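You operate a simulated robot arm through the tools that you are given. There is no shell and no other tool.

You are at the controls of a simulated two-armed robot. One attempt, no reset.

## Task
Set the rack slider to the number of tubes in the counting rack; mark TUBES and CAPS in blue.
Fine: mark the boxes on the green card; the marker goes back in its stand. Set down upright: what you pick out.

The check looks at the end state, three seconds after you hand in, the way a careful person would. Anything else that was tipped, shoved, dropped, spilled or broken makes it a failure. A push-on lid holds only when it is set on centred and level and pressed home; a screw cap is set on level and turned clockwise until tight.

## Robot
Two 7-joint arms with fingered hands on one trunk that stands fixed in place. Base frame: the origin is at the foot of the trunk, x ahead of it, y to its left, z up; the work surface is at about z = 0.78. Units: m, rad, N and s.
The left shoulder is at [0.099, 0.128, 1.086], the right one opposite. Each reaches about 1.156 m from its shoulder. Payload 5 kg a hand.
Tool frame (each hand has its own): the origin (TCP) lies between the finger pads and is the grasp point; the fingertips stand 0.037 m ahead of it; z points along the fingers, y is the line along which they close. The gripper opens to 0.124 m; its body begins 0.043 m behind the TCP. The gripper is a hand of 3 fingers: y runs from the thumb to the fingers, the wrist lies at [-0.021, -0.116, -0.203] in the tool frame, and closing takes about 1.5 s.
Orientation is that of the tool frame in the base frame, as a unit quaternion [w, x, y, z]. With the fingers straight down and the wrist toward the robot, the tool's x, y and z point along [0, 1, 0], [1, 0, 0] and [0, 0, -1] of the base frame.

## Interface
- The arms move only by the tool send_rows. It takes "left_targets", "right_targets" or both (then of equal length, played together; a hand with none holds still); each is one flat list of numbers, 7 for each row, row after row: the shift along the tool's x, y, z in units of 300 mm (1.0 is 300 mm), then the turn, a rotation vector about the tool's x, y, z in units of 90 degrees (1.0 is 90 degrees), then the closure, from 0 (fully open) to 1 (shut). In form: [dx, dy, dz, rx, ry, rz, grip, dx, dy, dz, rx, ry, rz, grip, ...]. A call has 1 to 20 rows; each row is the pose to reach, as a shift and turn from the pose commanded when the call began, along the tool's axes at that moment. A call with a number of a shift or a turn outside -1 to 1 is refused whole. A row lasts 0.2 s, in which the tool goes at most 0.05 m and 0.15 rad; a call with a longer step from one row to the next is refused whole, and so is a gripper value outside its range. A pose out of reach is approached as far as the arm can. The call stops where the force on the tool passes 40 N (or 10 N more than at its start, if that is more) or the arm is blocked; 0.2 s more then pass. The fingers move at their own pace (about 0.045 m/s each) and stop on an object; they squeeze with about 31 N. The grip force told is the motor's: it shows also when the fingers shut on nothing. Time passes only in rows, and 0.2 s behind the last, so rows that repeat a pose let the fingers close. It gives the time, the measured TCP pose, the force on the tool (base axes), the opening and the grip force at its end, in the units of the frame above (readings bear some noise), with the torque about the TCP (base axes, N m) and any sound that the robot's microphone picked up, and new pictures: "show" is both (left out), scene, wrist or none (wrist: the cameras of the hands that moved).
- Cameras (640 x 400 px; columns grow to the right, rows downward): "scene" is now at [0.2509, -0.0557, 1.2627]; the picture's right is [-0.61, -0.79, 0.00], its down [-0.33, 0.25, -0.91] and it looks along [0.72, -0.56, -0.41] (base axes); focal length 298 px, centre (320, 200). "left" rides on the left gripper at [-0.072, -0.104, -0.154] in its tool frame; the picture's right is [-0.83, -0.26, 0.49], its down [0.51, -0.72, 0.47] and it looks along [0.23, 0.64, 0.73] (tool axes); focal length 243 px, centre (320, 200). "right" rides on the right gripper at [0.072, -0.104, -0.154] in its tool frame; the picture's right is [-0.83, 0.26, -0.49], its down [-0.51, -0.72, 0.47] and it looks along [-0.23, 0.64, 0.73] (tool axes); focal length 243 px, centre (320, 200). There is no depth. A picture from a camera that has moved, and an enlarged one, comes with that camera's place and axes in the base frame and with its lens.
- move_column(by): moves the trunk up (or, below 0, down) by that many m; the arms and the scene camera ride with it, the base frame stays. It gives what a move gives, with no picture.
- grasp_type(shape, hand): the hand has 3 fingers and takes this shape, open, in about a second: jaw (thumb against the fingers, like two jaws); tri (thumb and two fingers); tip (a fingertip pinch); poke (one finger out to press); point (the index stretched); flat (the hand flat); cup (the hand cupped); fist (a fist). The gripper value then closes the fingers along that shape, each until it touches; the sizes above hold for jaw. It gives what a move gives, with no picture.
- head_to(pan, tilt): turns the head with the scene camera to pan (to the left, within 1.396 rad either way) and tilt (down, from -0.506 to 1.204), counted from straight ahead of the robot (the tilt from the chest, where the trunk bows). It gives what a move gives, and a new picture of the scene camera.
- inspect(camera, box): a new picture of the part [left, top, right, bottom] of that camera's present view, enlarged. The clock stands still meanwhile.
- job_done(): hands the job in; it is judged then, once.

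Places have to be worked out from the pictures, the camera data and where the tool is seen. Open the grippers and draw the arms clear of the work before you hand the job in, unless the task says otherwise.

The tools are called by a JSON object that holds its "fn" and its "kwargs". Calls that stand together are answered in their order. send_rows: Moves the arms, as the interface text tells. Its arguments: {"type":"object","properties":{"left_targets":{"type":"array"},"right_targets":{"type":"array"},"show":{"type":"string","enum":["both","scene","wrist","none"]}},"required":[]} The other tools are called the same way: move_column (by) moves the trunk up or down; grasp_type (shape, hand) gives the hand a shape; head_to (pan, tilt) turns the head that bears the scene camera; inspect (camera, box) takes an enlarged picture of a part of a camera's view; job_done () hands the job in.

At the start:

```text
time: 0.0
left_tool_pos: [0.7909, -0.031, 1.0967]
left_tcp_rot: [0.0, 0.707, 0.707, 0.001]
left_force: [0.3, -0.4, -0.1]
left_ft_torque: [-0.01, 0.0, -0.02]
left_gripper_width: 0.1235
left_grip_force: 0.0
left_shape: jaw
right_tool_pos: [0.4427, -0.561, 1.1729]
right_tcp_rot: [0.001, 0.707, 0.707, 0.001]
right_force: [0.5, 0.8, -0.7]
right_ft_torque: [-0.04, 0.04, 0.01]
right_gripper_width: 0.1235
right_grip_force: 0.0
right_shape: jaw
trunk travel left (down, up): [-0.275, 0.288]
head pan, tilt (commanded): [-0.66, 0.426]
```

scene: 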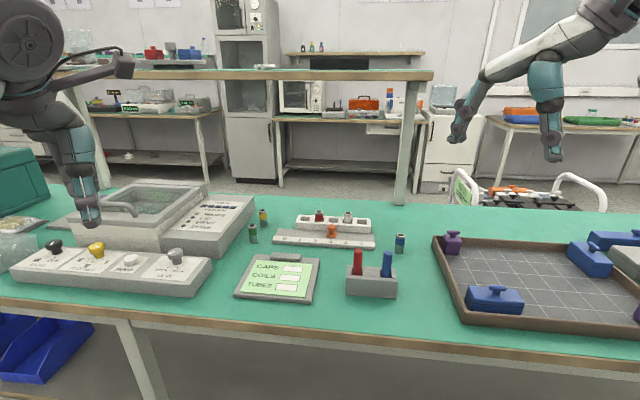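
right: 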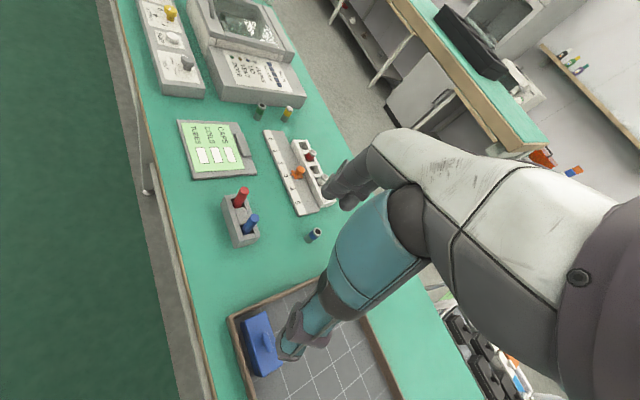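
left: 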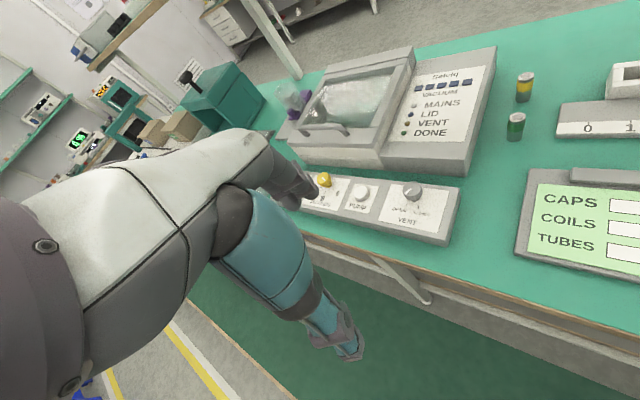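

The scene shows a green card with CAPS/COILS/TUBES boxes, a marker stand with red and blue markers, and a rack with a slider. I look closer at these parts first.

{"fn": "inspect", "kwargs": {"camera": "scene", "box": [230, 200, 420, 310]}}

{"fn": "inspect", "kwargs": {"camera": "right", "box": [160, 80, 360, 260]}}

{"fn": "inspect", "kwargs": {"camera": "left", "box": [480, 50, 640, 290]}}

```text
3.37 times, centred on (325, 255) of scene
camera zoom: at [0.2509, -0.0557, 1.2627], right [-0.61, -0.79, 0.0], down [-0.33, 0.25, -0.91], along [0.72, -0.56, -0.41], focal length 1005 px, centre (303, 15)
```

zoom: 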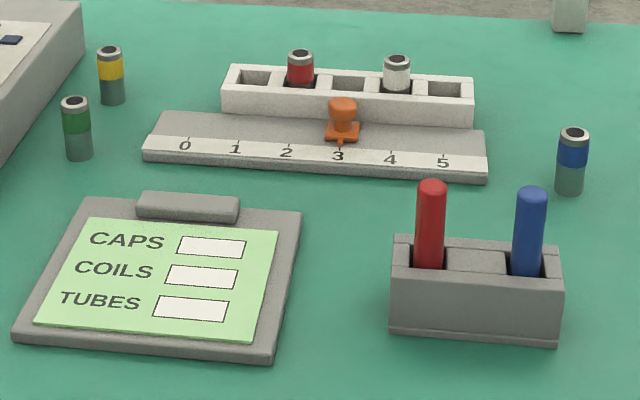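

```text
2.22 times, centred on (260, 170) of right
camera zoom: at [0.3385, -0.489, 1.3268], right [0.26, -0.83, 0.49], down [-0.72, -0.51, -0.47], along [0.64, -0.23, -0.73], focal length 539 px, centre (453, 267)
```

zoom: 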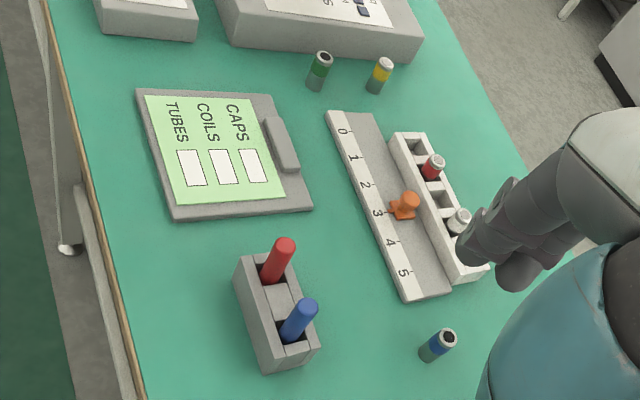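

```text
1.67 times, centred on (560, 170) of left
camera zoom: at [0.6866, -0.1042, 1.2506], right [-0.26, -0.83, -0.49], down [-0.72, 0.51, -0.47], along [0.64, 0.23, -0.73], focal length 404 px, centre (-80, 250)
```

zoom: 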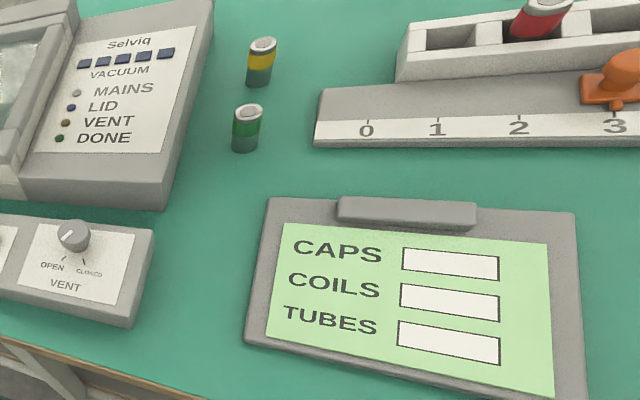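

The counting rack appears to hold two tubes (red and white) in five slots, and the slider stands at 3. I turn the right hand 45° to line up with the bench and move it over the rack, to look into the slots from above.

{"fn": "send_rows", "kwargs": {"right_targets": [0.0338, 0.1, 0, 0, 0, 0.05, 0, 0.0676, 0.2, 0, 0, 0, 0.1, 0, 0.1, 0.3, 0, 0, 0, 0.15, 0, 0.135, 0.4, 0, 0, 0, 0.2, 0, 0.169, 0.5, 0, 0, 0, 0.25, 0, 0.203, 0.6, 0, 0, 0, 0.3, 0, 0.237, 0.7, 0, 0, 0, 0.35, 0, 0.27, 0.8, 0, 0, 0, 0.4, 0, 0.304, 0.9, 0, 0, 0, 0.45, 0, 0.338, 1.0, 0, 0, 0, 0.5, 0, 0.338, 1.0, 0, 0, 0, 0.5, 0], "show": "both"}}

```text
time: 2.4
left_tool_pos: [0.79, -0.0318, 1.098]
left_tcp_rot: [0.0, 0.706, 0.708, 0.0]
left_force: [-0.4, -1.1, -0.2]
left_ft_torque: [0.01, -0.05, 0.02]
left_gripper_width: 0.1237
left_grip_force: 0.1
left_shape: jaw
right_tool_pos: [0.7425, -0.46, 1.1747]
right_tcp_rot: [0.0, 0.924, 0.383, 0.001]
right_force: [-0.1, 0.7, 0.0]
right_ft_torque: [0.05, -0.03, 0.05]
right_gripper_width: 0.1238
right_grip_force: 0.1
right_shape: jaw
trunk travel left (down, up): [-0.275, 0.288]
head pan, tilt (commanded): [-0.66, 0.426]
camera scene: at [0.25, -0.0566, 1.2629], right [-0.61, -0.79, 0.0], down [-0.33, 0.25, -0.91], along [0.72, -0.56, -0.41], focal length 298 px, centre (320, 200)
camera right: at [0.72, -0.3364, 1.3277], right [-0.4, -0.77, 0.49], down [-0.87, 0.15, -0.47], along [0.29, -0.62, -0.73], focal length 243 px, centre (320, 200)
```

scene: 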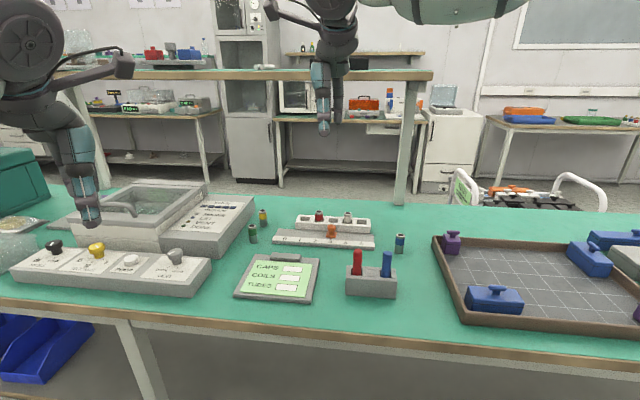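
right: 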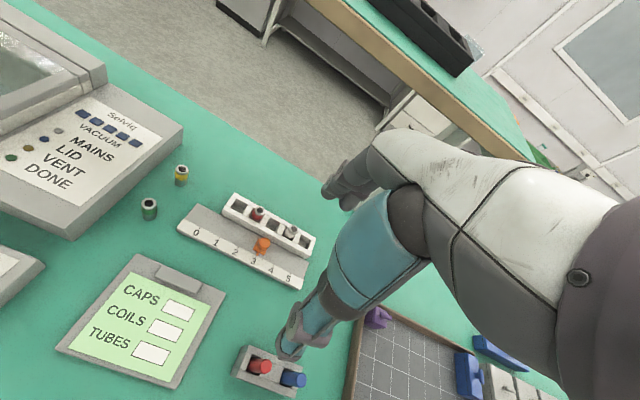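

The rack is in clear view from the right wrist camera now. I enlarge the rack, the stand and the card.

{"fn": "inspect", "kwargs": {"camera": "right", "box": [170, 180, 330, 290]}}

{"fn": "inspect", "kwargs": {"camera": "right", "box": [50, 240, 330, 400]}}

{"fn": "inspect", "kwargs": {"camera": "scene", "box": [260, 200, 390, 260]}}

```text
3.64 times, centred on (250, 235) of right
camera zoom: at [0.72, -0.3364, 1.3277], right [-0.4, -0.77, 0.49], down [-0.87, 0.15, -0.47], along [0.29, -0.62, -0.73], focal length 882 px, centre (574, 73)
```

zoom: 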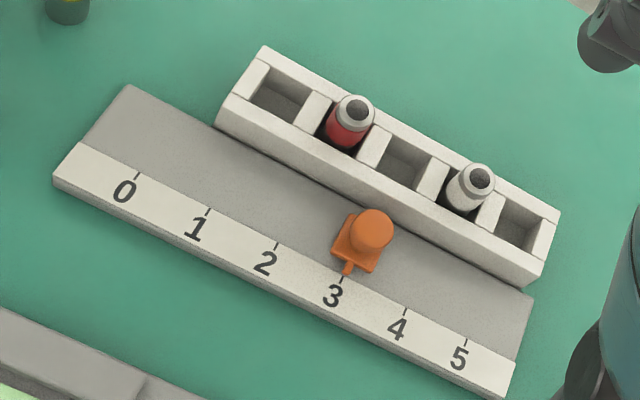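

```text
2.29 times, centred on (190, 320) of right
camera zoom: at [0.72, -0.3364, 1.3277], right [-0.4, -0.77, 0.49], down [-0.87, 0.15, -0.47], along [0.29, -0.62, -0.73], focal length 555 px, centre (617, -74)
```

zoom: 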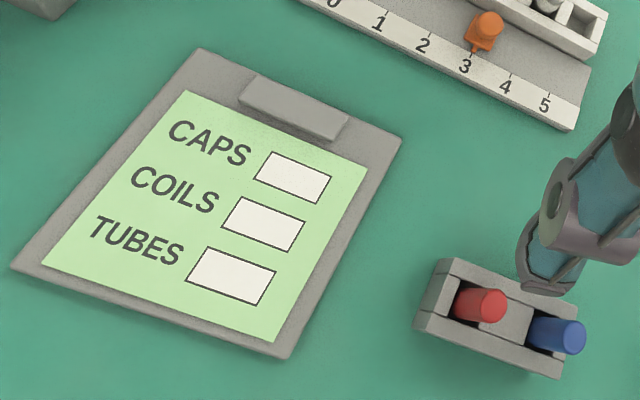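

```text
4.92 times, centred on (325, 230) of scene
camera zoom: at [0.25, -0.0566, 1.2629], right [-0.61, -0.79, 0.0], down [-0.33, 0.25, -0.91], along [0.72, -0.56, -0.41], focal length 1469 px, centre (295, 52)
```

zoom: 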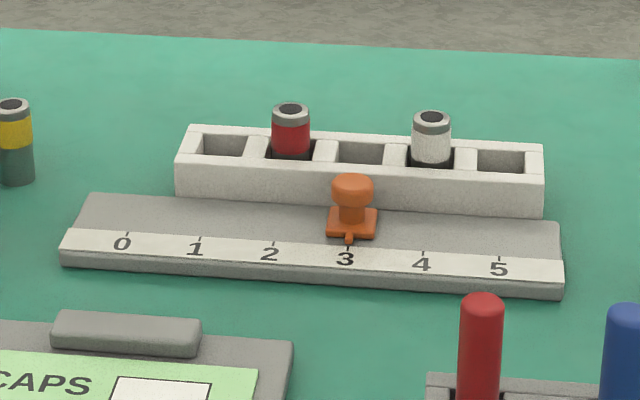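

Two tubes stand in the rack (slots 2 and 4), the other slots show empty floors, so the slider has to go from 3 to 2, about 45 mm toward the lower numbers. I give the right hand the poke shape high above the table and look at how the finger stands.

{"fn": "grasp_type", "kwargs": {"hand": "right", "shape": "poke"}}

{"fn": "inspect", "kwargs": {"camera": "right", "box": [0, 0, 640, 400]}}

{"fn": "inspect", "kwargs": {"camera": "scene", "box": [240, 0, 440, 160]}}

{"fn": "inspect", "kwargs": {"camera": "left", "box": [320, 0, 640, 400]}}

```text
time: 3.3
left_tool_pos: [0.7901, -0.0318, 1.0983]
left_tcp_rot: [-0.001, 0.707, 0.708, -0.001]
left_force: [-0.3, -0.6, 0.2]
left_ft_torque: [-0.01, -0.03, -0.02]
left_gripper_width: 0.1238
left_grip_force: 0.0
left_shape: jaw
right_tool_pos: [0.7432, -0.4596, 1.1746]
right_tcp_rot: [0.0, 0.924, 0.383, 0.0]
right_force: [-0.3, 0.0, -0.3]
right_ft_torque: [0.01, -0.02, 0.01]
right_gripper_width: 0.0
right_grip_force: 0.1
right_shape: poke
trunk travel left (down, up): [-0.275, 0.288]
head pan, tilt (commanded): [-0.66, 0.426]
```

```text
1.00 times, centred on (320, 200) of right (not enlarged: the box is as wide or as high as the picture)
camera zoom: at [0.7207, -0.3357, 1.3272], right [-0.4, -0.77, 0.49], down [-0.87, 0.15, -0.47], along [0.29, -0.62, -0.73], focal length 243 px, centre (320, 200)
```

zoom: 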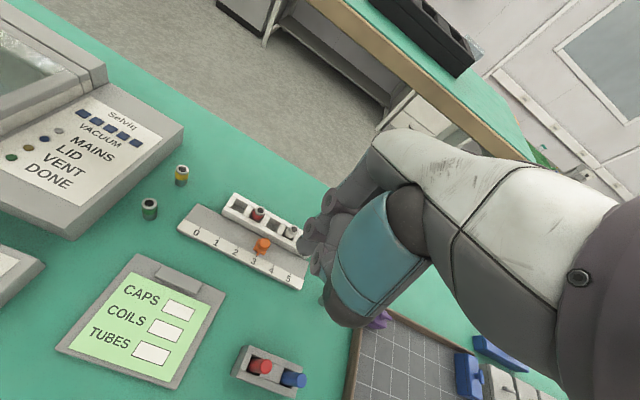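

```text
2.50 times, centred on (340, 80) of scene
camera zoom: at [0.2511, -0.0558, 1.2627], right [-0.61, -0.79, 0.0], down [-0.33, 0.25, -0.91], along [0.72, -0.56, -0.41], focal length 746 px, centre (270, 500)
```

zoom: 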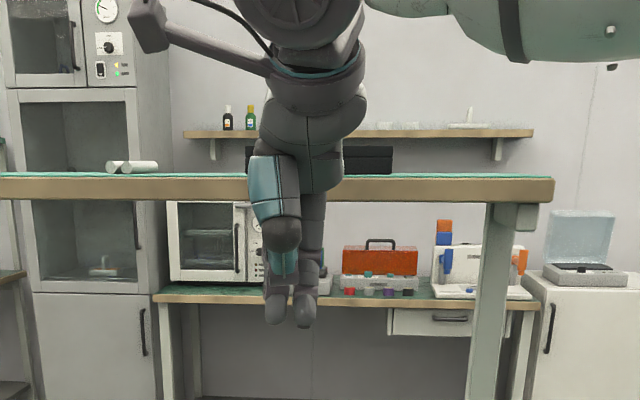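

```text
1.00 times, centred on (480, 200) of left (not enlarged: the box is as wide or as high as the picture)
camera zoom: at [0.6867, -0.1042, 1.2505], right [-0.26, -0.83, -0.49], down [-0.72, 0.51, -0.47], along [0.64, 0.23, -0.73], focal length 243 px, centre (160, 200)
```

zoom: 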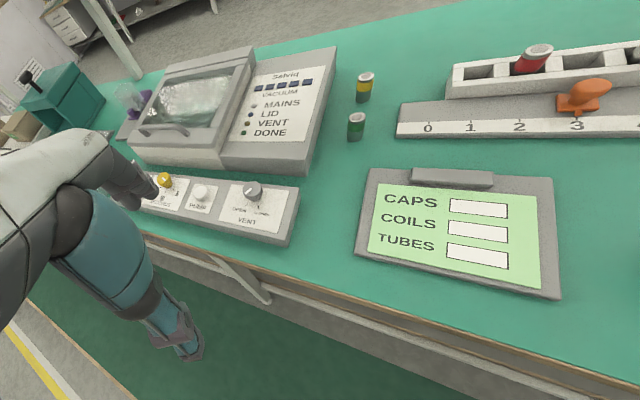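

The thumb folded in and the fingertips show at about (310,240) of the right wrist view. I enlarge that part to see which finger is out.

{"fn": "inspect", "kwargs": {"camera": "right", "box": [270, 150, 430, 340]}}

{"fn": "inspect", "kwargs": {"camera": "scene", "box": [300, 40, 370, 150]}}

```text
2.11 times, centred on (350, 245) of right
camera zoom: at [0.7207, -0.3357, 1.3272], right [-0.4, -0.77, 0.49], down [-0.87, 0.15, -0.47], along [0.29, -0.62, -0.73], focal length 511 px, centre (257, 105)
```

zoom: 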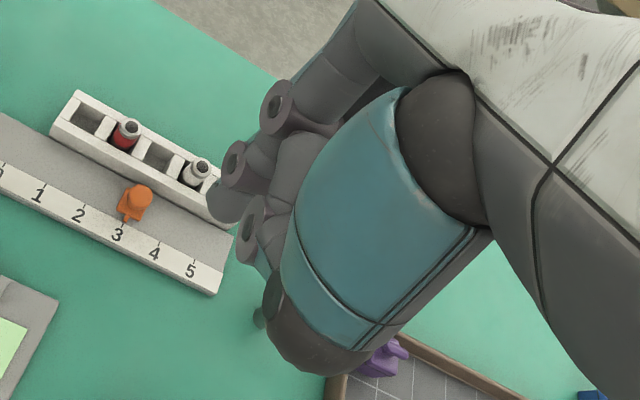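

```text
3.64 times, centred on (335, 95) of scene
camera zoom: at [0.2511, -0.0558, 1.2627], right [-0.61, -0.79, 0.0], down [-0.33, 0.25, -0.91], along [0.72, -0.56, -0.41], focal length 1085 px, centre (266, 582)
```

zoom: 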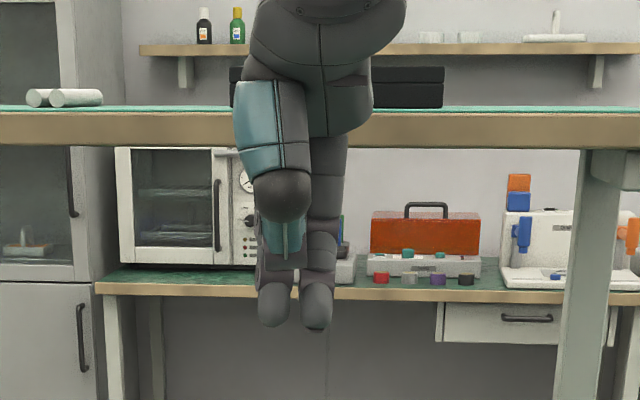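

The finger pair points straight down near the tool axis, so the poke shape can push the knob sideways. I tilt the hand back about 18° so the knuckles stay clear of the tubes, and go to a point above the track just right of the knob (along-bench s≈-0.14, depth n≈0.985).

{"fn": "send_rows", "kwargs": {"right_targets": [-0.0252, 0.056, 0.0936, -0.025, 0, 0, 0, -0.0504, 0.112, 0.1872, -0.05, 0, 0, 0, -0.0756, 0.1681, 0.2808, -0.075, 0, 0, 0, -0.1008, 0.2241, 0.3743, -0.1, 0, 0, 0, -0.126, 0.2802, 0.4679, -0.125, 0, 0, 0, -0.1513, 0.3362, 0.5615, -0.15, 0, 0, 0, -0.1765, 0.3923, 0.6551, -0.175, 0, 0, 0, -0.2017, 0.4483, 0.7487, -0.2, 0, 0, 0, -0.2017, 0.4483, 0.7487, -0.2, 0, 0, 0], "show": "both"}}

```text
time: 5.3
left_tool_pos: [0.7893, -0.0306, 1.0984]
left_tcp_rot: [0.0, 0.707, 0.707, 0.0]
left_force: [-1.3, 0.1, -0.6]
left_ft_torque: [0.01, 0.02, -0.02]
left_gripper_width: 0.1236
left_grip_force: 0.1
left_shape: jaw
right_tool_pos: [0.7947, -0.5979, 0.9503]
right_tcp_rot: [0.145, 0.912, 0.378, 0.06]
right_force: [-0.1, 1.5, -0.4]
right_ft_torque: [-0.01, 0.0, 0.0]
right_gripper_width: 0.0
right_grip_force: 0.1
right_shape: poke
trunk travel left (down, up): [-0.275, 0.288]
head pan, tilt (commanded): [-0.66, 0.426]
camera scene: at [0.2504, -0.055, 1.2629], right [-0.61, -0.79, 0.0], down [-0.33, 0.25, -0.91], along [0.72, -0.56, -0.41], focal length 298 px, centre (320, 200)
camera right: at [0.7425, -0.443, 1.063], right [-0.52, -0.65, 0.55], down [-0.74, 0.02, -0.67], along [0.43, -0.76, -0.5], focal length 243 px, centre (320, 200)
```

scene: 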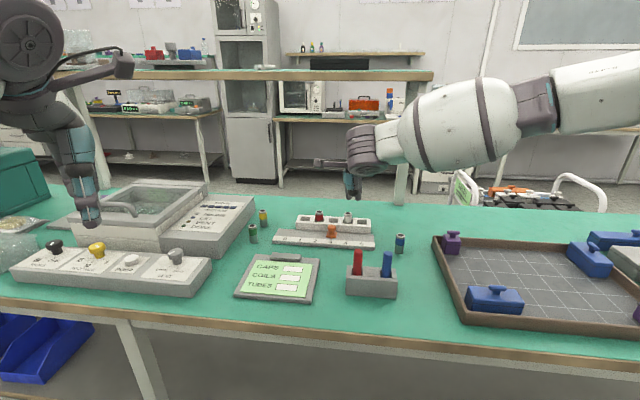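
right: 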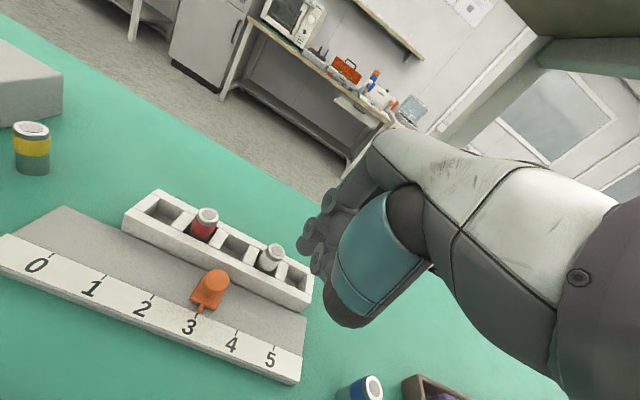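

The hand is above the track now. I enlarge the scene and the wrist views to see where the fingertips are relative to the knob.

{"fn": "inspect", "kwargs": {"camera": "scene", "box": [270, 150, 410, 260]}}

{"fn": "inspect", "kwargs": {"camera": "right", "box": [120, 180, 360, 360]}}

```text
3.64 times, centred on (340, 205) of scene
camera zoom: at [0.2504, -0.055, 1.2629], right [-0.61, -0.79, 0.0], down [-0.33, 0.25, -0.91], along [0.72, -0.56, -0.41], focal length 1085 px, centre (247, 182)
```

zoom: 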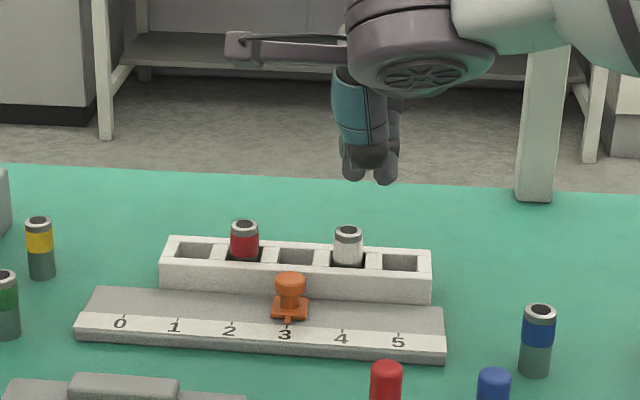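

```text
2.22 times, centred on (240, 270) of right
camera zoom: at [0.7425, -0.443, 1.063], right [-0.52, -0.65, 0.55], down [-0.74, 0.02, -0.67], along [0.43, -0.76, -0.5], focal length 539 px, centre (498, 44)
```

zoom: 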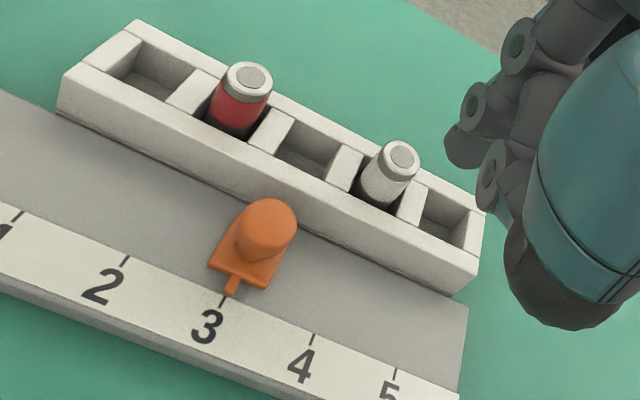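

The left fingertip is at about s≈-0.153 and the knob's right edge at about -0.186, so there is room to go down. I lower straight down about 104 mm beside the knob.

{"fn": "send_rows", "kwargs": {"right_targets": [0, -0.0268, 0.0824, 0, 0, 0, 0, 0, -0.0536, 0.1649, 0, 0, 0, 0, 0, -0.0803, 0.2473, 0, 0, 0, 0, 0, -0.0937, 0.2885, 0, 0, 0, 0, 0, -0.1071, 0.3297, 0, 0, 0, 0], "show": "wrist"}}

{"fn": "inspect", "kwargs": {"camera": "scene", "box": [270, 180, 410, 260]}}

{"fn": "inspect", "kwargs": {"camera": "right", "box": [120, 180, 360, 360]}}

```text
time: 6.5
left_tool_pos: [0.7921, -0.0308, 1.0969]
left_tcp_rot: [0.0, 0.707, 0.707, 0.0]
left_force: [0.6, -0.2, 0.3]
left_ft_torque: [0.03, 0.03, -0.02]
left_gripper_width: 0.1238
left_grip_force: 0.1
left_shape: jaw
right_tool_pos: [0.7955, -0.598, 0.8448]
right_tcp_rot: [0.146, 0.912, 0.378, 0.06]
right_force: [-0.2, -0.5, -0.1]
right_ft_torque: [0.01, 0.02, -0.03]
right_gripper_width: 0.0
right_grip_force: 0.0
right_shape: poke
trunk travel left (down, up): [-0.275, 0.288]
head pan, tilt (commanded): [-0.66, 0.426]
camera right: at [0.7434, -0.4434, 0.9586], right [-0.52, -0.66, 0.55], down [-0.74, 0.02, -0.67], along [0.43, -0.76, -0.5], focal length 243 px, centre (320, 200)
```

right: 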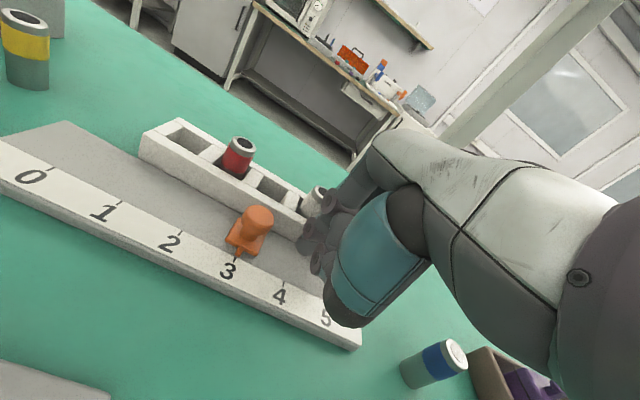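

```text
4.57 times, centred on (340, 220) of scene
camera zoom: at [0.2513, -0.0561, 1.2626], right [-0.61, -0.79, 0.0], down [-0.33, 0.25, -0.91], along [0.72, -0.56, -0.41], focal length 1364 px, centre (229, 109)
```

zoom: 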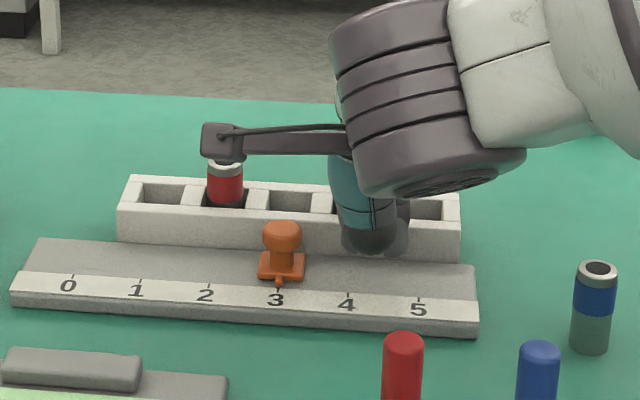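

```text
2.22 times, centred on (240, 270) of right
camera zoom: at [0.7434, -0.4434, 0.9586], right [-0.52, -0.66, 0.55], down [-0.74, 0.02, -0.67], along [0.43, -0.76, -0.5], focal length 539 px, centre (498, 44)
```

zoom: 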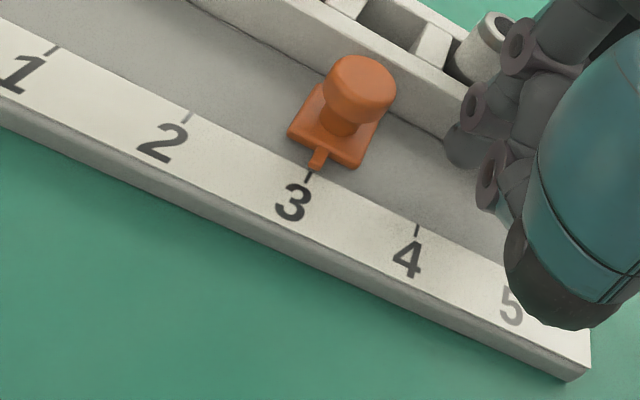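

The fingertip is down beside the knob at about z≈0.806 with no contact force. I back off 5 mm from the rack and push slowly toward the lower numbers, part of the way at first.

{"fn": "send_rows", "kwargs": {"right_targets": [0.02, -0.0159, -0.0051, 0, 0, 0, 0, 0.04, -0.0159, -0.0051, 0, 0, 0, 0, 0.06, -0.0159, -0.0051, 0, 0, 0, 0, 0.075, -0.0159, -0.0051, 0, 0, 0, 0, 0.09, -0.0159, -0.0051, 0, 0, 0, 0, 0.105, -0.0159, -0.0051, 0, 0, 0, 0, 0.12, -0.0159, -0.0051, 0, 0, 0, 0, 0.12, -0.0159, -0.0051, 0, 0, 0, 0], "show": "none"}}

{"fn": "inspect", "kwargs": {"camera": "scene", "box": [270, 180, 410, 260]}}

{"fn": "inspect", "kwargs": {"camera": "right", "box": [120, 180, 360, 360]}}

```text
time: 8.3
left_tool_pos: [0.7922, -0.0302, 1.0969]
left_tcp_rot: [0.0, 0.707, 0.707, 0.0]
left_force: [-0.1, -0.7, -0.2]
left_ft_torque: [-0.01, 0.0, 0.01]
left_gripper_width: 0.1236
left_grip_force: 0.0
left_shape: jaw
right_tool_pos: [0.8171, -0.5679, 0.8452]
right_tcp_rot: [0.146, 0.913, 0.377, 0.06]
right_force: [1.0, -0.5, 0.5]
right_ft_torque: [-0.01, 0.04, -0.01]
right_gripper_width: 0.0001
right_grip_force: 0.0
right_shape: poke
trunk travel left (down, up): [-0.275, 0.288]
head pan, tilt (commanded): [-0.66, 0.426]
```

```text
4.57 times, centred on (340, 220) of scene
camera zoom: at [0.2509, -0.0558, 1.2627], right [-0.61, -0.79, 0.0], down [-0.33, 0.25, -0.91], along [0.72, -0.56, -0.41], focal length 1364 px, centre (229, 109)
```

zoom: 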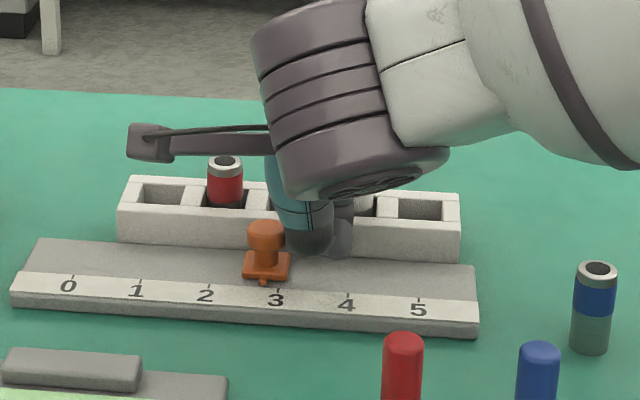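

```text
2.22 times, centred on (240, 270) of right
camera zoom: at [0.7651, -0.4142, 0.9587], right [-0.52, -0.66, 0.55], down [-0.74, 0.02, -0.67], along [0.43, -0.76, -0.5], focal length 539 px, centre (498, 44)
```

zoom: 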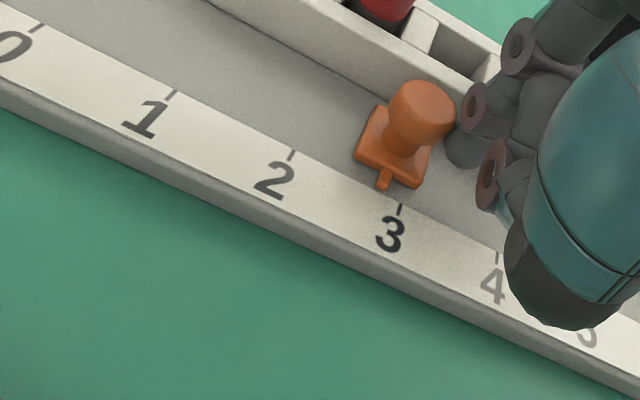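

The slider is moving: the pointer has gone about 10 of the 45 mm toward 2. I continue pushing slowly another 27 mm, then check.

{"fn": "send_rows", "kwargs": {"right_targets": [0.015, 0, 0, 0, 0, 0, 0, 0.03, 0, 0, 0, 0, 0, 0, 0.045, 0, 0, 0, 0, 0, 0, 0.06, 0, 0, 0, 0, 0, 0, 0.075, 0, 0, 0, 0, 0, 0, 0.09, 0, 0, 0, 0, 0, 0, 0.09, 0, 0, 0, 0, 0, 0], "show": "none"}}

{"fn": "inspect", "kwargs": {"camera": "scene", "box": [270, 180, 410, 260]}}

{"fn": "inspect", "kwargs": {"camera": "right", "box": [120, 180, 360, 360]}}

```text
time: 9.9
left_tool_pos: [0.7903, -0.0312, 1.0977]
left_tcp_rot: [-0.001, 0.708, 0.707, -0.001]
left_force: [0.0, 0.7, -0.8]
left_ft_torque: [0.03, -0.01, 0.02]
left_gripper_width: 0.1238
left_grip_force: 0.2
left_shape: jaw
right_tool_pos: [0.8367, -0.5488, 0.8456]
right_tcp_rot: [0.145, 0.912, 0.378, 0.06]
right_force: [-0.2, 0.5, 0.4]
right_ft_torque: [0.0, -0.01, -0.02]
right_gripper_width: 0.0001
right_grip_force: 0.1
right_shape: poke
trunk travel left (down, up): [-0.275, 0.288]
head pan, tilt (commanded): [-0.66, 0.426]
```

```text
4.57 times, centred on (340, 220) of scene
camera zoom: at [0.2508, -0.0558, 1.2627], right [-0.61, -0.79, 0.0], down [-0.33, 0.25, -0.91], along [0.72, -0.56, -0.41], focal length 1364 px, centre (229, 109)
```

zoom: 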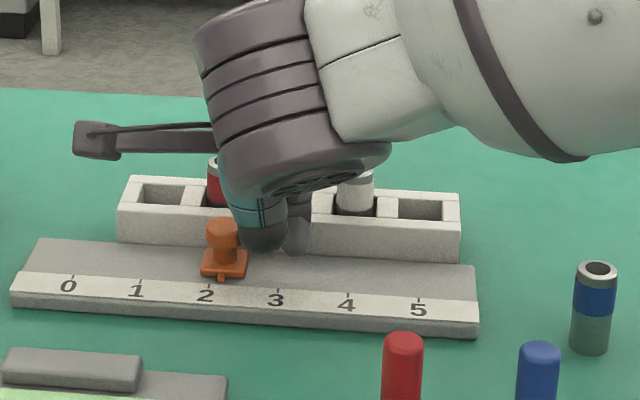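

```text
2.22 times, centred on (240, 270) of right
camera zoom: at [0.7841, -0.3947, 0.9587], right [-0.52, -0.66, 0.55], down [-0.74, 0.02, -0.67], along [0.43, -0.75, -0.5], focal length 539 px, centre (498, 44)
```

zoom: 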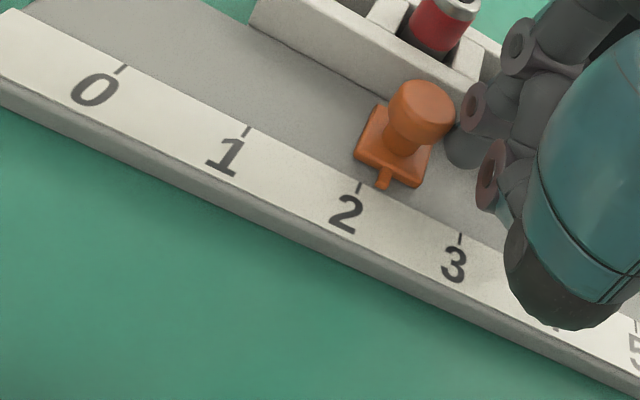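

About 7 mm remain until the pointer meets the 2 tick. I push 6.5 mm in small steps and look again.

{"fn": "send_rows", "kwargs": {"right_targets": [0.006, 0, 0, 0, 0, 0, 0, 0.012, 0, 0, 0, 0, 0, 0, 0.018, 0, 0, 0, 0, 0, 0, 0.0217, 0, 0, 0, 0, 0, 0, 0.0217, 0, 0, 0, 0, 0, 0], "show": "none"}}

{"fn": "inspect", "kwargs": {"camera": "scene", "box": [280, 210, 360, 260]}}

{"fn": "inspect", "kwargs": {"camera": "right", "box": [200, 200, 320, 300]}}

```text
time: 11.1
left_tool_pos: [0.7899, -0.0312, 1.098]
left_tcp_rot: [0.0, 0.707, 0.707, 0.0]
left_force: [0.1, 0.9, 0.8]
left_ft_torque: [-0.01, -0.01, -0.01]
left_gripper_width: 0.1237
left_grip_force: 0.1
left_shape: jaw
right_tool_pos: [0.8413, -0.543, 0.8449]
right_tcp_rot: [0.146, 0.912, 0.377, 0.061]
right_force: [0.1, 0.4, -1.0]
right_ft_torque: [0.0, 0.01, 0.0]
right_gripper_width: 0.0
right_grip_force: 0.0
right_shape: poke
trunk travel left (down, up): [-0.275, 0.288]
head pan, tilt (commanded): [-0.66, 0.426]
```

```text
8.00 times, centred on (320, 235) of scene
camera zoom: at [0.2509, -0.0557, 1.2627], right [-0.61, -0.79, 0.0], down [-0.33, 0.25, -0.91], along [0.72, -0.56, -0.41], focal length 2386 px, centre (320, -80)
```

zoom: 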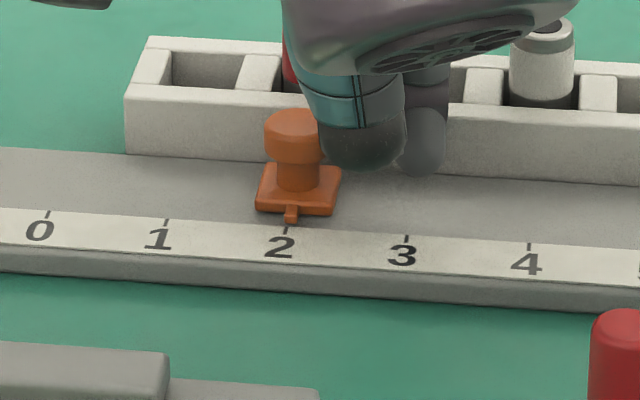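

```text
4.00 times, centred on (260, 250) of right
camera zoom: at [0.7886, -0.3904, 0.9587], right [-0.52, -0.66, 0.55], down [-0.74, 0.02, -0.67], along [0.43, -0.76, -0.5], focal length 970 px, centre (560, 0)
```

zoom: 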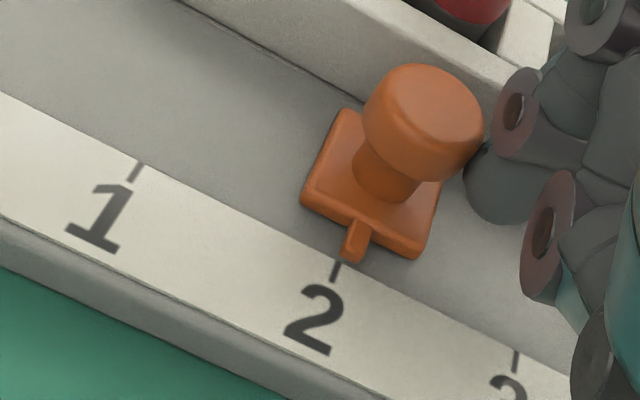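

The pointer is within about 1–2 mm of the tick. I zoom in further to measure the residual.

{"fn": "inspect", "kwargs": {"camera": "scene", "box": [306, 226, 326, 240]}}

{"fn": "inspect", "kwargs": {"camera": "right", "box": [245, 240, 285, 280]}}

```text
16.00 times, centred on (316, 233) of scene
camera zoom: at [0.2509, -0.0557, 1.2627], right [-0.61, -0.79, 0.0], down [-0.33, 0.25, -0.91], along [0.72, -0.56, -0.41], focal length 4773 px, centre (384, -328)
```

zoom: 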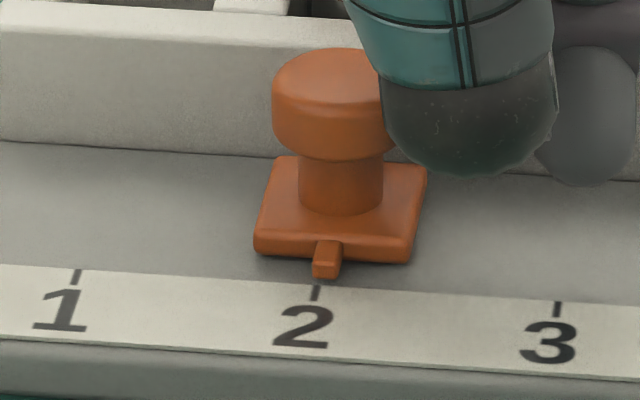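

```text
10.00 times, centred on (265, 260) of right
camera zoom: at [0.7886, -0.3904, 0.9587], right [-0.52, -0.66, 0.55], down [-0.74, 0.02, -0.67], along [0.43, -0.76, -0.5], focal length 2426 px, centre (870, -400)
```

zoom: 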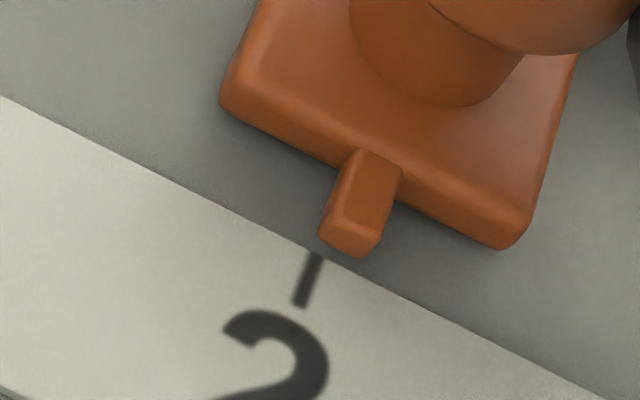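

The pointer still sits about 1.5 mm short of the tick. I push 1.5 mm more and check.

{"fn": "send_rows", "kwargs": {"right_targets": [0.0025, 0, 0, 0, 0, 0, 0, 0.005, 0, 0, 0, 0, 0, 0, 0.005, 0, 0, 0, 0, 0, 0], "show": "none"}}

{"fn": "inspect", "kwargs": {"camera": "scene", "box": [306, 226, 326, 240]}}

{"fn": "inspect", "kwargs": {"camera": "right", "box": [245, 240, 285, 280]}}

```text
time: 11.9
left_tool_pos: [0.7904, -0.0319, 1.0974]
left_tcp_rot: [0.0, 0.707, 0.707, -0.001]
left_force: [-0.4, 0.5, -0.4]
left_ft_torque: [-0.04, -0.01, 0.01]
left_gripper_width: 0.1236
left_grip_force: 0.1
left_shape: jaw
right_tool_pos: [0.8421, -0.5438, 0.845]
right_tcp_rot: [0.146, 0.912, 0.378, 0.061]
right_force: [0.4, 0.5, -0.5]
right_ft_torque: [-0.03, 0.01, 0.01]
right_gripper_width: 0.0
right_grip_force: 0.0
right_shape: poke
trunk travel left (down, up): [-0.275, 0.288]
head pan, tilt (commanded): [-0.66, 0.426]
```

```text
16.00 times, centred on (316, 233) of scene
camera zoom: at [0.2509, -0.0557, 1.2627], right [-0.61, -0.79, 0.0], down [-0.33, 0.25, -0.91], along [0.72, -0.56, -0.41], focal length 4773 px, centre (384, -328)
```

zoom: 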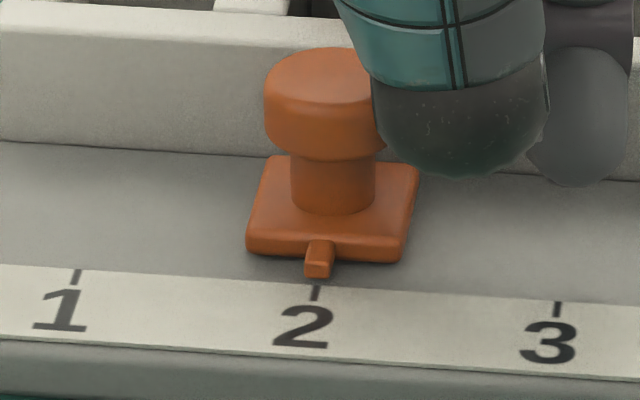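

```text
10.00 times, centred on (265, 260) of right
camera zoom: at [0.7897, -0.3894, 0.9584], right [-0.52, -0.66, 0.55], down [-0.74, 0.02, -0.67], along [0.43, -0.76, -0.5], focal length 2426 px, centre (870, -400)
```

zoom: 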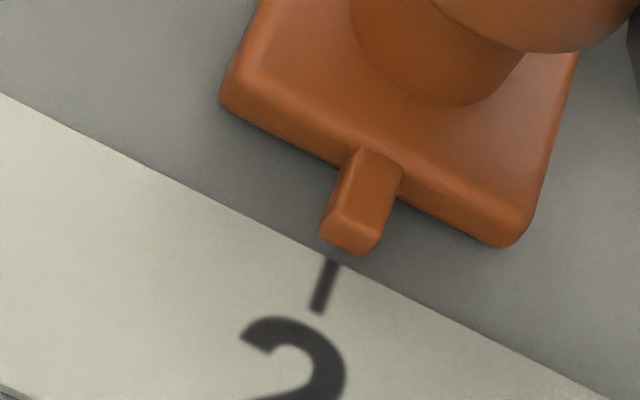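

The pointer lines up with the 2 within about half a millimetre in both views. I back the finger off to the right, lift clear, and go above the blue marker with the hand upright again.

{"fn": "send_rows", "kwargs": {"right_targets": [-0.04, -0.0095, -0.003, 0, 0, 0, 0, -0.05, 0, -0.105, 0, 0, 0, 0, -0.05, 0.0087, -0.2426, 0, 0, 0, 0, -0.0667, 0.0233, -0.3955, 0, 0, 0, 0, -0.1, 0.001, -0.543, 0.07, 0, 0, 0, -0.2, -0.0682, -0.653, 0.14, 0, 0, 0, -0.3, -0.1427, -0.7473, 0.2, 0, 0, 0, -0.4, -0.2697, -0.7885, 0.2, 0, 0, 0, -0.5, -0.3804, -0.8246, 0.2, 0, 0, 0, -0.5067, -0.428, -0.84, 0.2, 0, 0, 0, -0.5067, -0.428, -0.84, 0.2, 0, 0, 0], "show": "both"}}

{"fn": "grasp_type", "kwargs": {"hand": "right", "shape": "jaw"}}

{"fn": "inspect", "kwargs": {"camera": "scene", "box": [306, 226, 326, 240]}}

{"fn": "inspect", "kwargs": {"camera": "scene", "box": [300, 120, 460, 310]}}

{"fn": "inspect", "kwargs": {"camera": "right", "box": [160, 150, 400, 400]}}

```text
time: 14.3
left_tool_pos: [0.7909, -0.0326, 1.0967]
left_tcp_rot: [0.0, 0.707, 0.707, 0.0]
left_force: [0.6, 0.0, -1.1]
left_ft_torque: [0.04, 0.01, -0.01]
left_gripper_width: 0.1234
left_grip_force: 0.0
left_shape: jaw
right_tool_pos: [0.5922, -0.5104, 1.0452]
right_tcp_rot: [0.0, 0.924, 0.383, 0.0]
right_force: [-0.1, -0.9, 0.0]
right_ft_torque: [0.0, 0.0, 0.05]
right_gripper_width: 0.0
right_grip_force: 0.0
right_shape: poke
trunk travel left (down, up): [-0.275, 0.288]
head pan, tilt (commanded): [-0.66, 0.426]
camera scene: at [0.2505, -0.0564, 1.2628], right [-0.61, -0.79, 0.0], down [-0.33, 0.25, -0.91], along [0.72, -0.56, -0.41], focal length 298 px, centre (320, 200)
camera right: at [0.5704, -0.3853, 1.1979], right [-0.4, -0.77, 0.49], down [-0.87, 0.15, -0.47], along [0.29, -0.62, -0.73], focal length 243 px, centre (320, 200)
```

scene: 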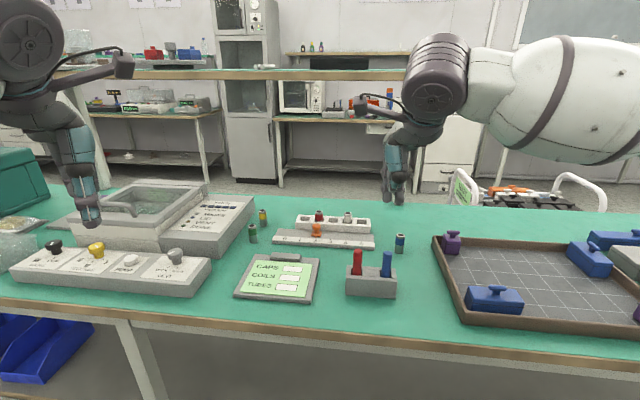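
right: 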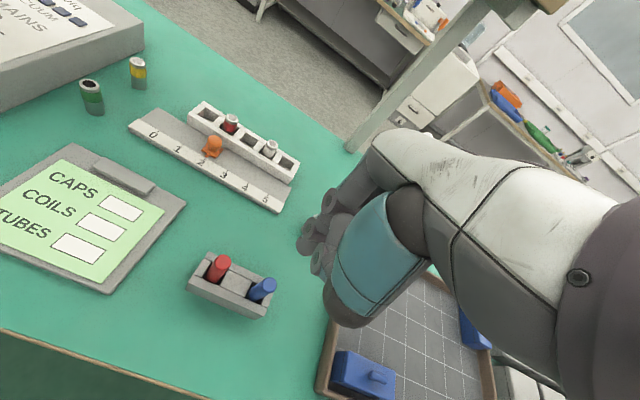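

```text
time: 15.2
left_tool_pos: [0.7899, -0.0303, 1.0976]
left_tcp_rot: [0.0, 0.707, 0.707, 0.0]
left_force: [0.5, 0.6, -0.2]
left_ft_torque: [0.02, 0.0, -0.02]
left_gripper_width: 0.1236
left_grip_force: 0.0
left_shape: jaw
right_tool_pos: [0.5934, -0.5093, 1.0449]
right_tcp_rot: [0.001, 0.924, 0.383, 0.001]
right_force: [0.1, -0.2, 0.4]
right_ft_torque: [0.01, -0.01, 0.02]
right_gripper_width: 0.1239
right_grip_force: 0.0
right_shape: jaw
trunk travel left (down, up): [-0.275, 0.288]
head pan, tilt (commanded): [-0.66, 0.426]
```

```text
16.00 times, centred on (316, 233) of scene
camera zoom: at [0.2509, -0.0557, 1.2627], right [-0.61, -0.79, 0.0], down [-0.33, 0.25, -0.91], along [0.72, -0.56, -0.41], focal length 4773 px, centre (384, -328)
```

zoom: 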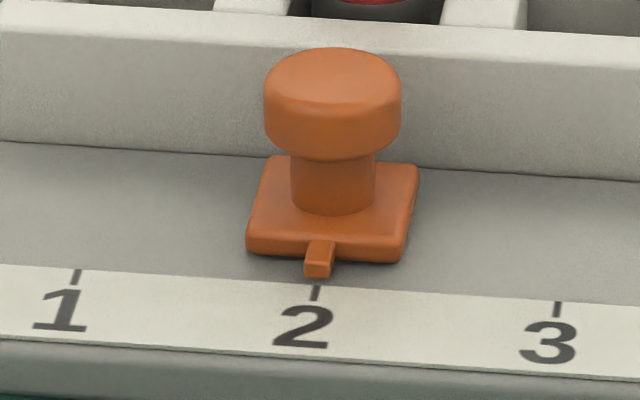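

```text
2.11 times, centred on (380, 215) of scene
camera zoom: at [0.2509, -0.0557, 1.2627], right [-0.61, -0.79, 0.0], down [-0.33, 0.25, -0.91], along [0.72, -0.56, -0.41], focal length 628 px, centre (194, 168)
```

zoom: 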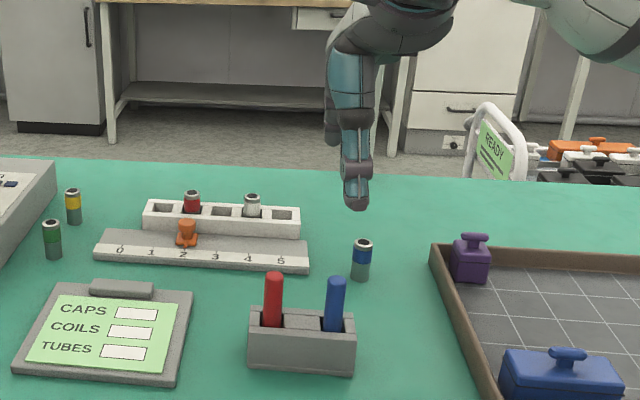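

```text
1.60 times, centred on (280, 275) of right
camera zoom: at [0.571, -0.3848, 1.198], right [-0.4, -0.77, 0.49], down [-0.87, 0.15, -0.47], along [0.29, -0.62, -0.73], focal length 388 px, centre (384, 80)
```

zoom: 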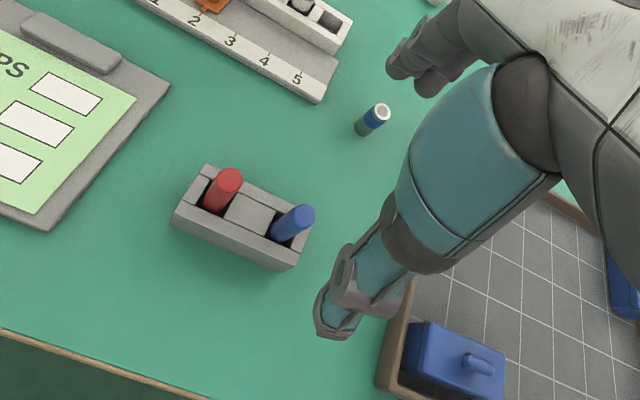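

The slider stays on 2. Before grasping I close the jaw once up here, well above the marker, to see where the fingertips meet.

{"fn": "send_rows", "kwargs": {"right_targets": [0, 0, 0, 0, 0, 0, 0.85, 0, 0, 0, 0, 0, 0, 0.85, 0, 0, 0, 0, 0, 0, 0.85, 0, 0, 0, 0, 0, 0, 0.85, 0, 0, 0, 0, 0, 0, 0.85, 0, 0, 0, 0, 0, 0, 0.85, 0, 0, 0, 0, 0, 0, 0.85, 0, 0, 0, 0, 0, 0, 0.85], "show": "wrist"}}

{"fn": "inspect", "kwargs": {"camera": "scene", "box": [340, 120, 440, 300]}}

{"fn": "inspect", "kwargs": {"camera": "right", "box": [220, 180, 420, 380]}}

```text
time: 17.0
left_tool_pos: [0.79, -0.0304, 1.0984]
left_tcp_rot: [0.0, 0.707, 0.707, 0.0]
left_force: [0.6, 0.1, 0.5]
left_ft_torque: [0.01, -0.02, -0.01]
left_gripper_width: 0.1234
left_grip_force: 0.0
left_shape: jaw
right_tool_pos: [0.5943, -0.508, 1.0438]
right_tcp_rot: [0.001, 0.924, 0.382, 0.001]
right_force: [-0.4, 0.3, 0.7]
right_ft_torque: [0.02, 0.01, 0.0]
right_gripper_width: 0.0189
right_grip_force: 0.0
right_shape: jaw
trunk travel left (down, up): [-0.275, 0.288]
head pan, tilt (commanded): [-0.66, 0.426]
camera right: at [0.571, -0.3848, 1.198], right [-0.4, -0.77, 0.49], down [-0.87, 0.15, -0.47], along [0.29, -0.62, -0.73], focal length 243 px, centre (320, 200)
```

right: 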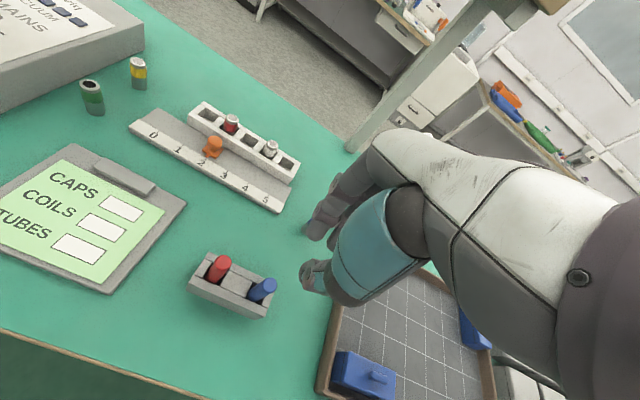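

```text
2.22 times, centred on (390, 210) of scene
camera zoom: at [0.251, -0.0557, 1.2627], right [-0.61, -0.79, 0.0], down [-0.33, 0.25, -0.91], along [0.72, -0.56, -0.41], focal length 663 px, centre (164, 178)
```

zoom: 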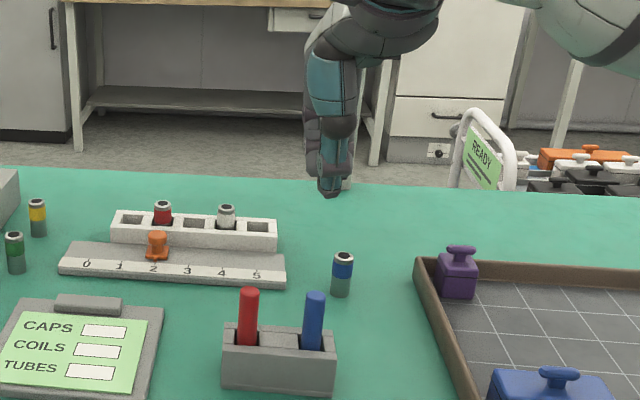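

```text
2.00 times, centred on (320, 280) of right
camera zoom: at [0.571, -0.3848, 1.198], right [-0.4, -0.77, 0.49], down [-0.87, 0.15, -0.47], along [0.29, -0.62, -0.73], focal length 485 px, centre (320, 40)
```

zoom: 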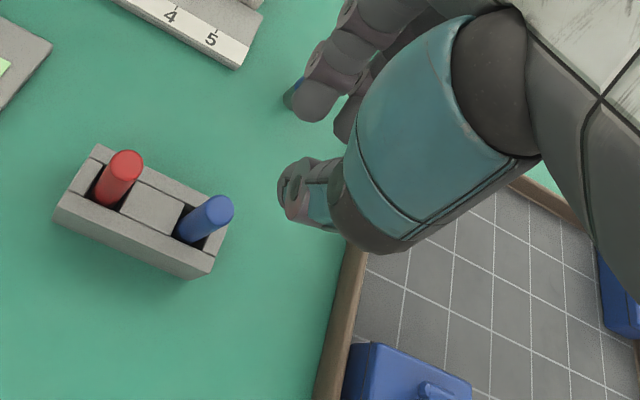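

The fingertips meet symmetrically on the tool axis about 37 mm below the TCP. I look closely at the stand once more to fix the height of its top and the slot size.

{"fn": "inspect", "kwargs": {"camera": "right", "box": [180, 240, 280, 325]}}

{"fn": "inspect", "kwargs": {"camera": "scene", "box": [340, 240, 404, 304]}}

```text
4.71 times, centred on (230, 282) of right
camera zoom: at [0.571, -0.3848, 1.198], right [-0.4, -0.77, 0.49], down [-0.87, 0.15, -0.47], along [0.29, -0.62, -0.73], focal length 1142 px, centre (744, -188)
```

zoom: 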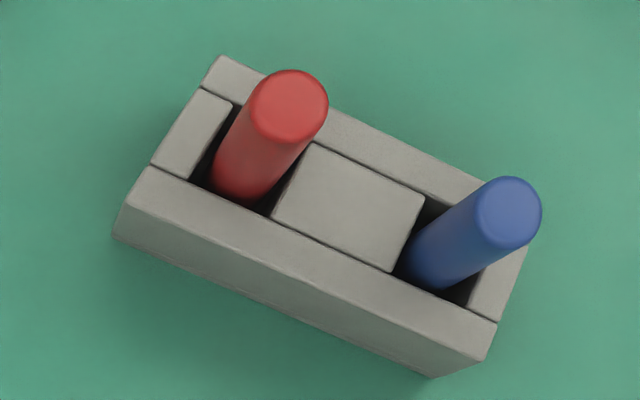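

```text
6.25 times, centred on (372, 272) of scene
camera zoom: at [0.251, -0.0557, 1.2627], right [-0.61, -0.79, 0.0], down [-0.33, 0.25, -0.91], along [0.72, -0.56, -0.41], focal length 1864 px, centre (-5, -250)
```

zoom: 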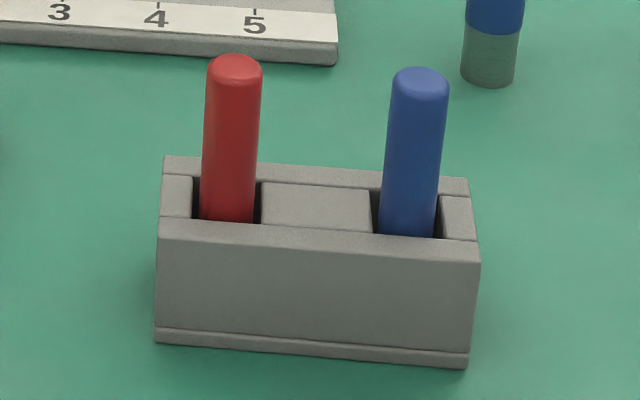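

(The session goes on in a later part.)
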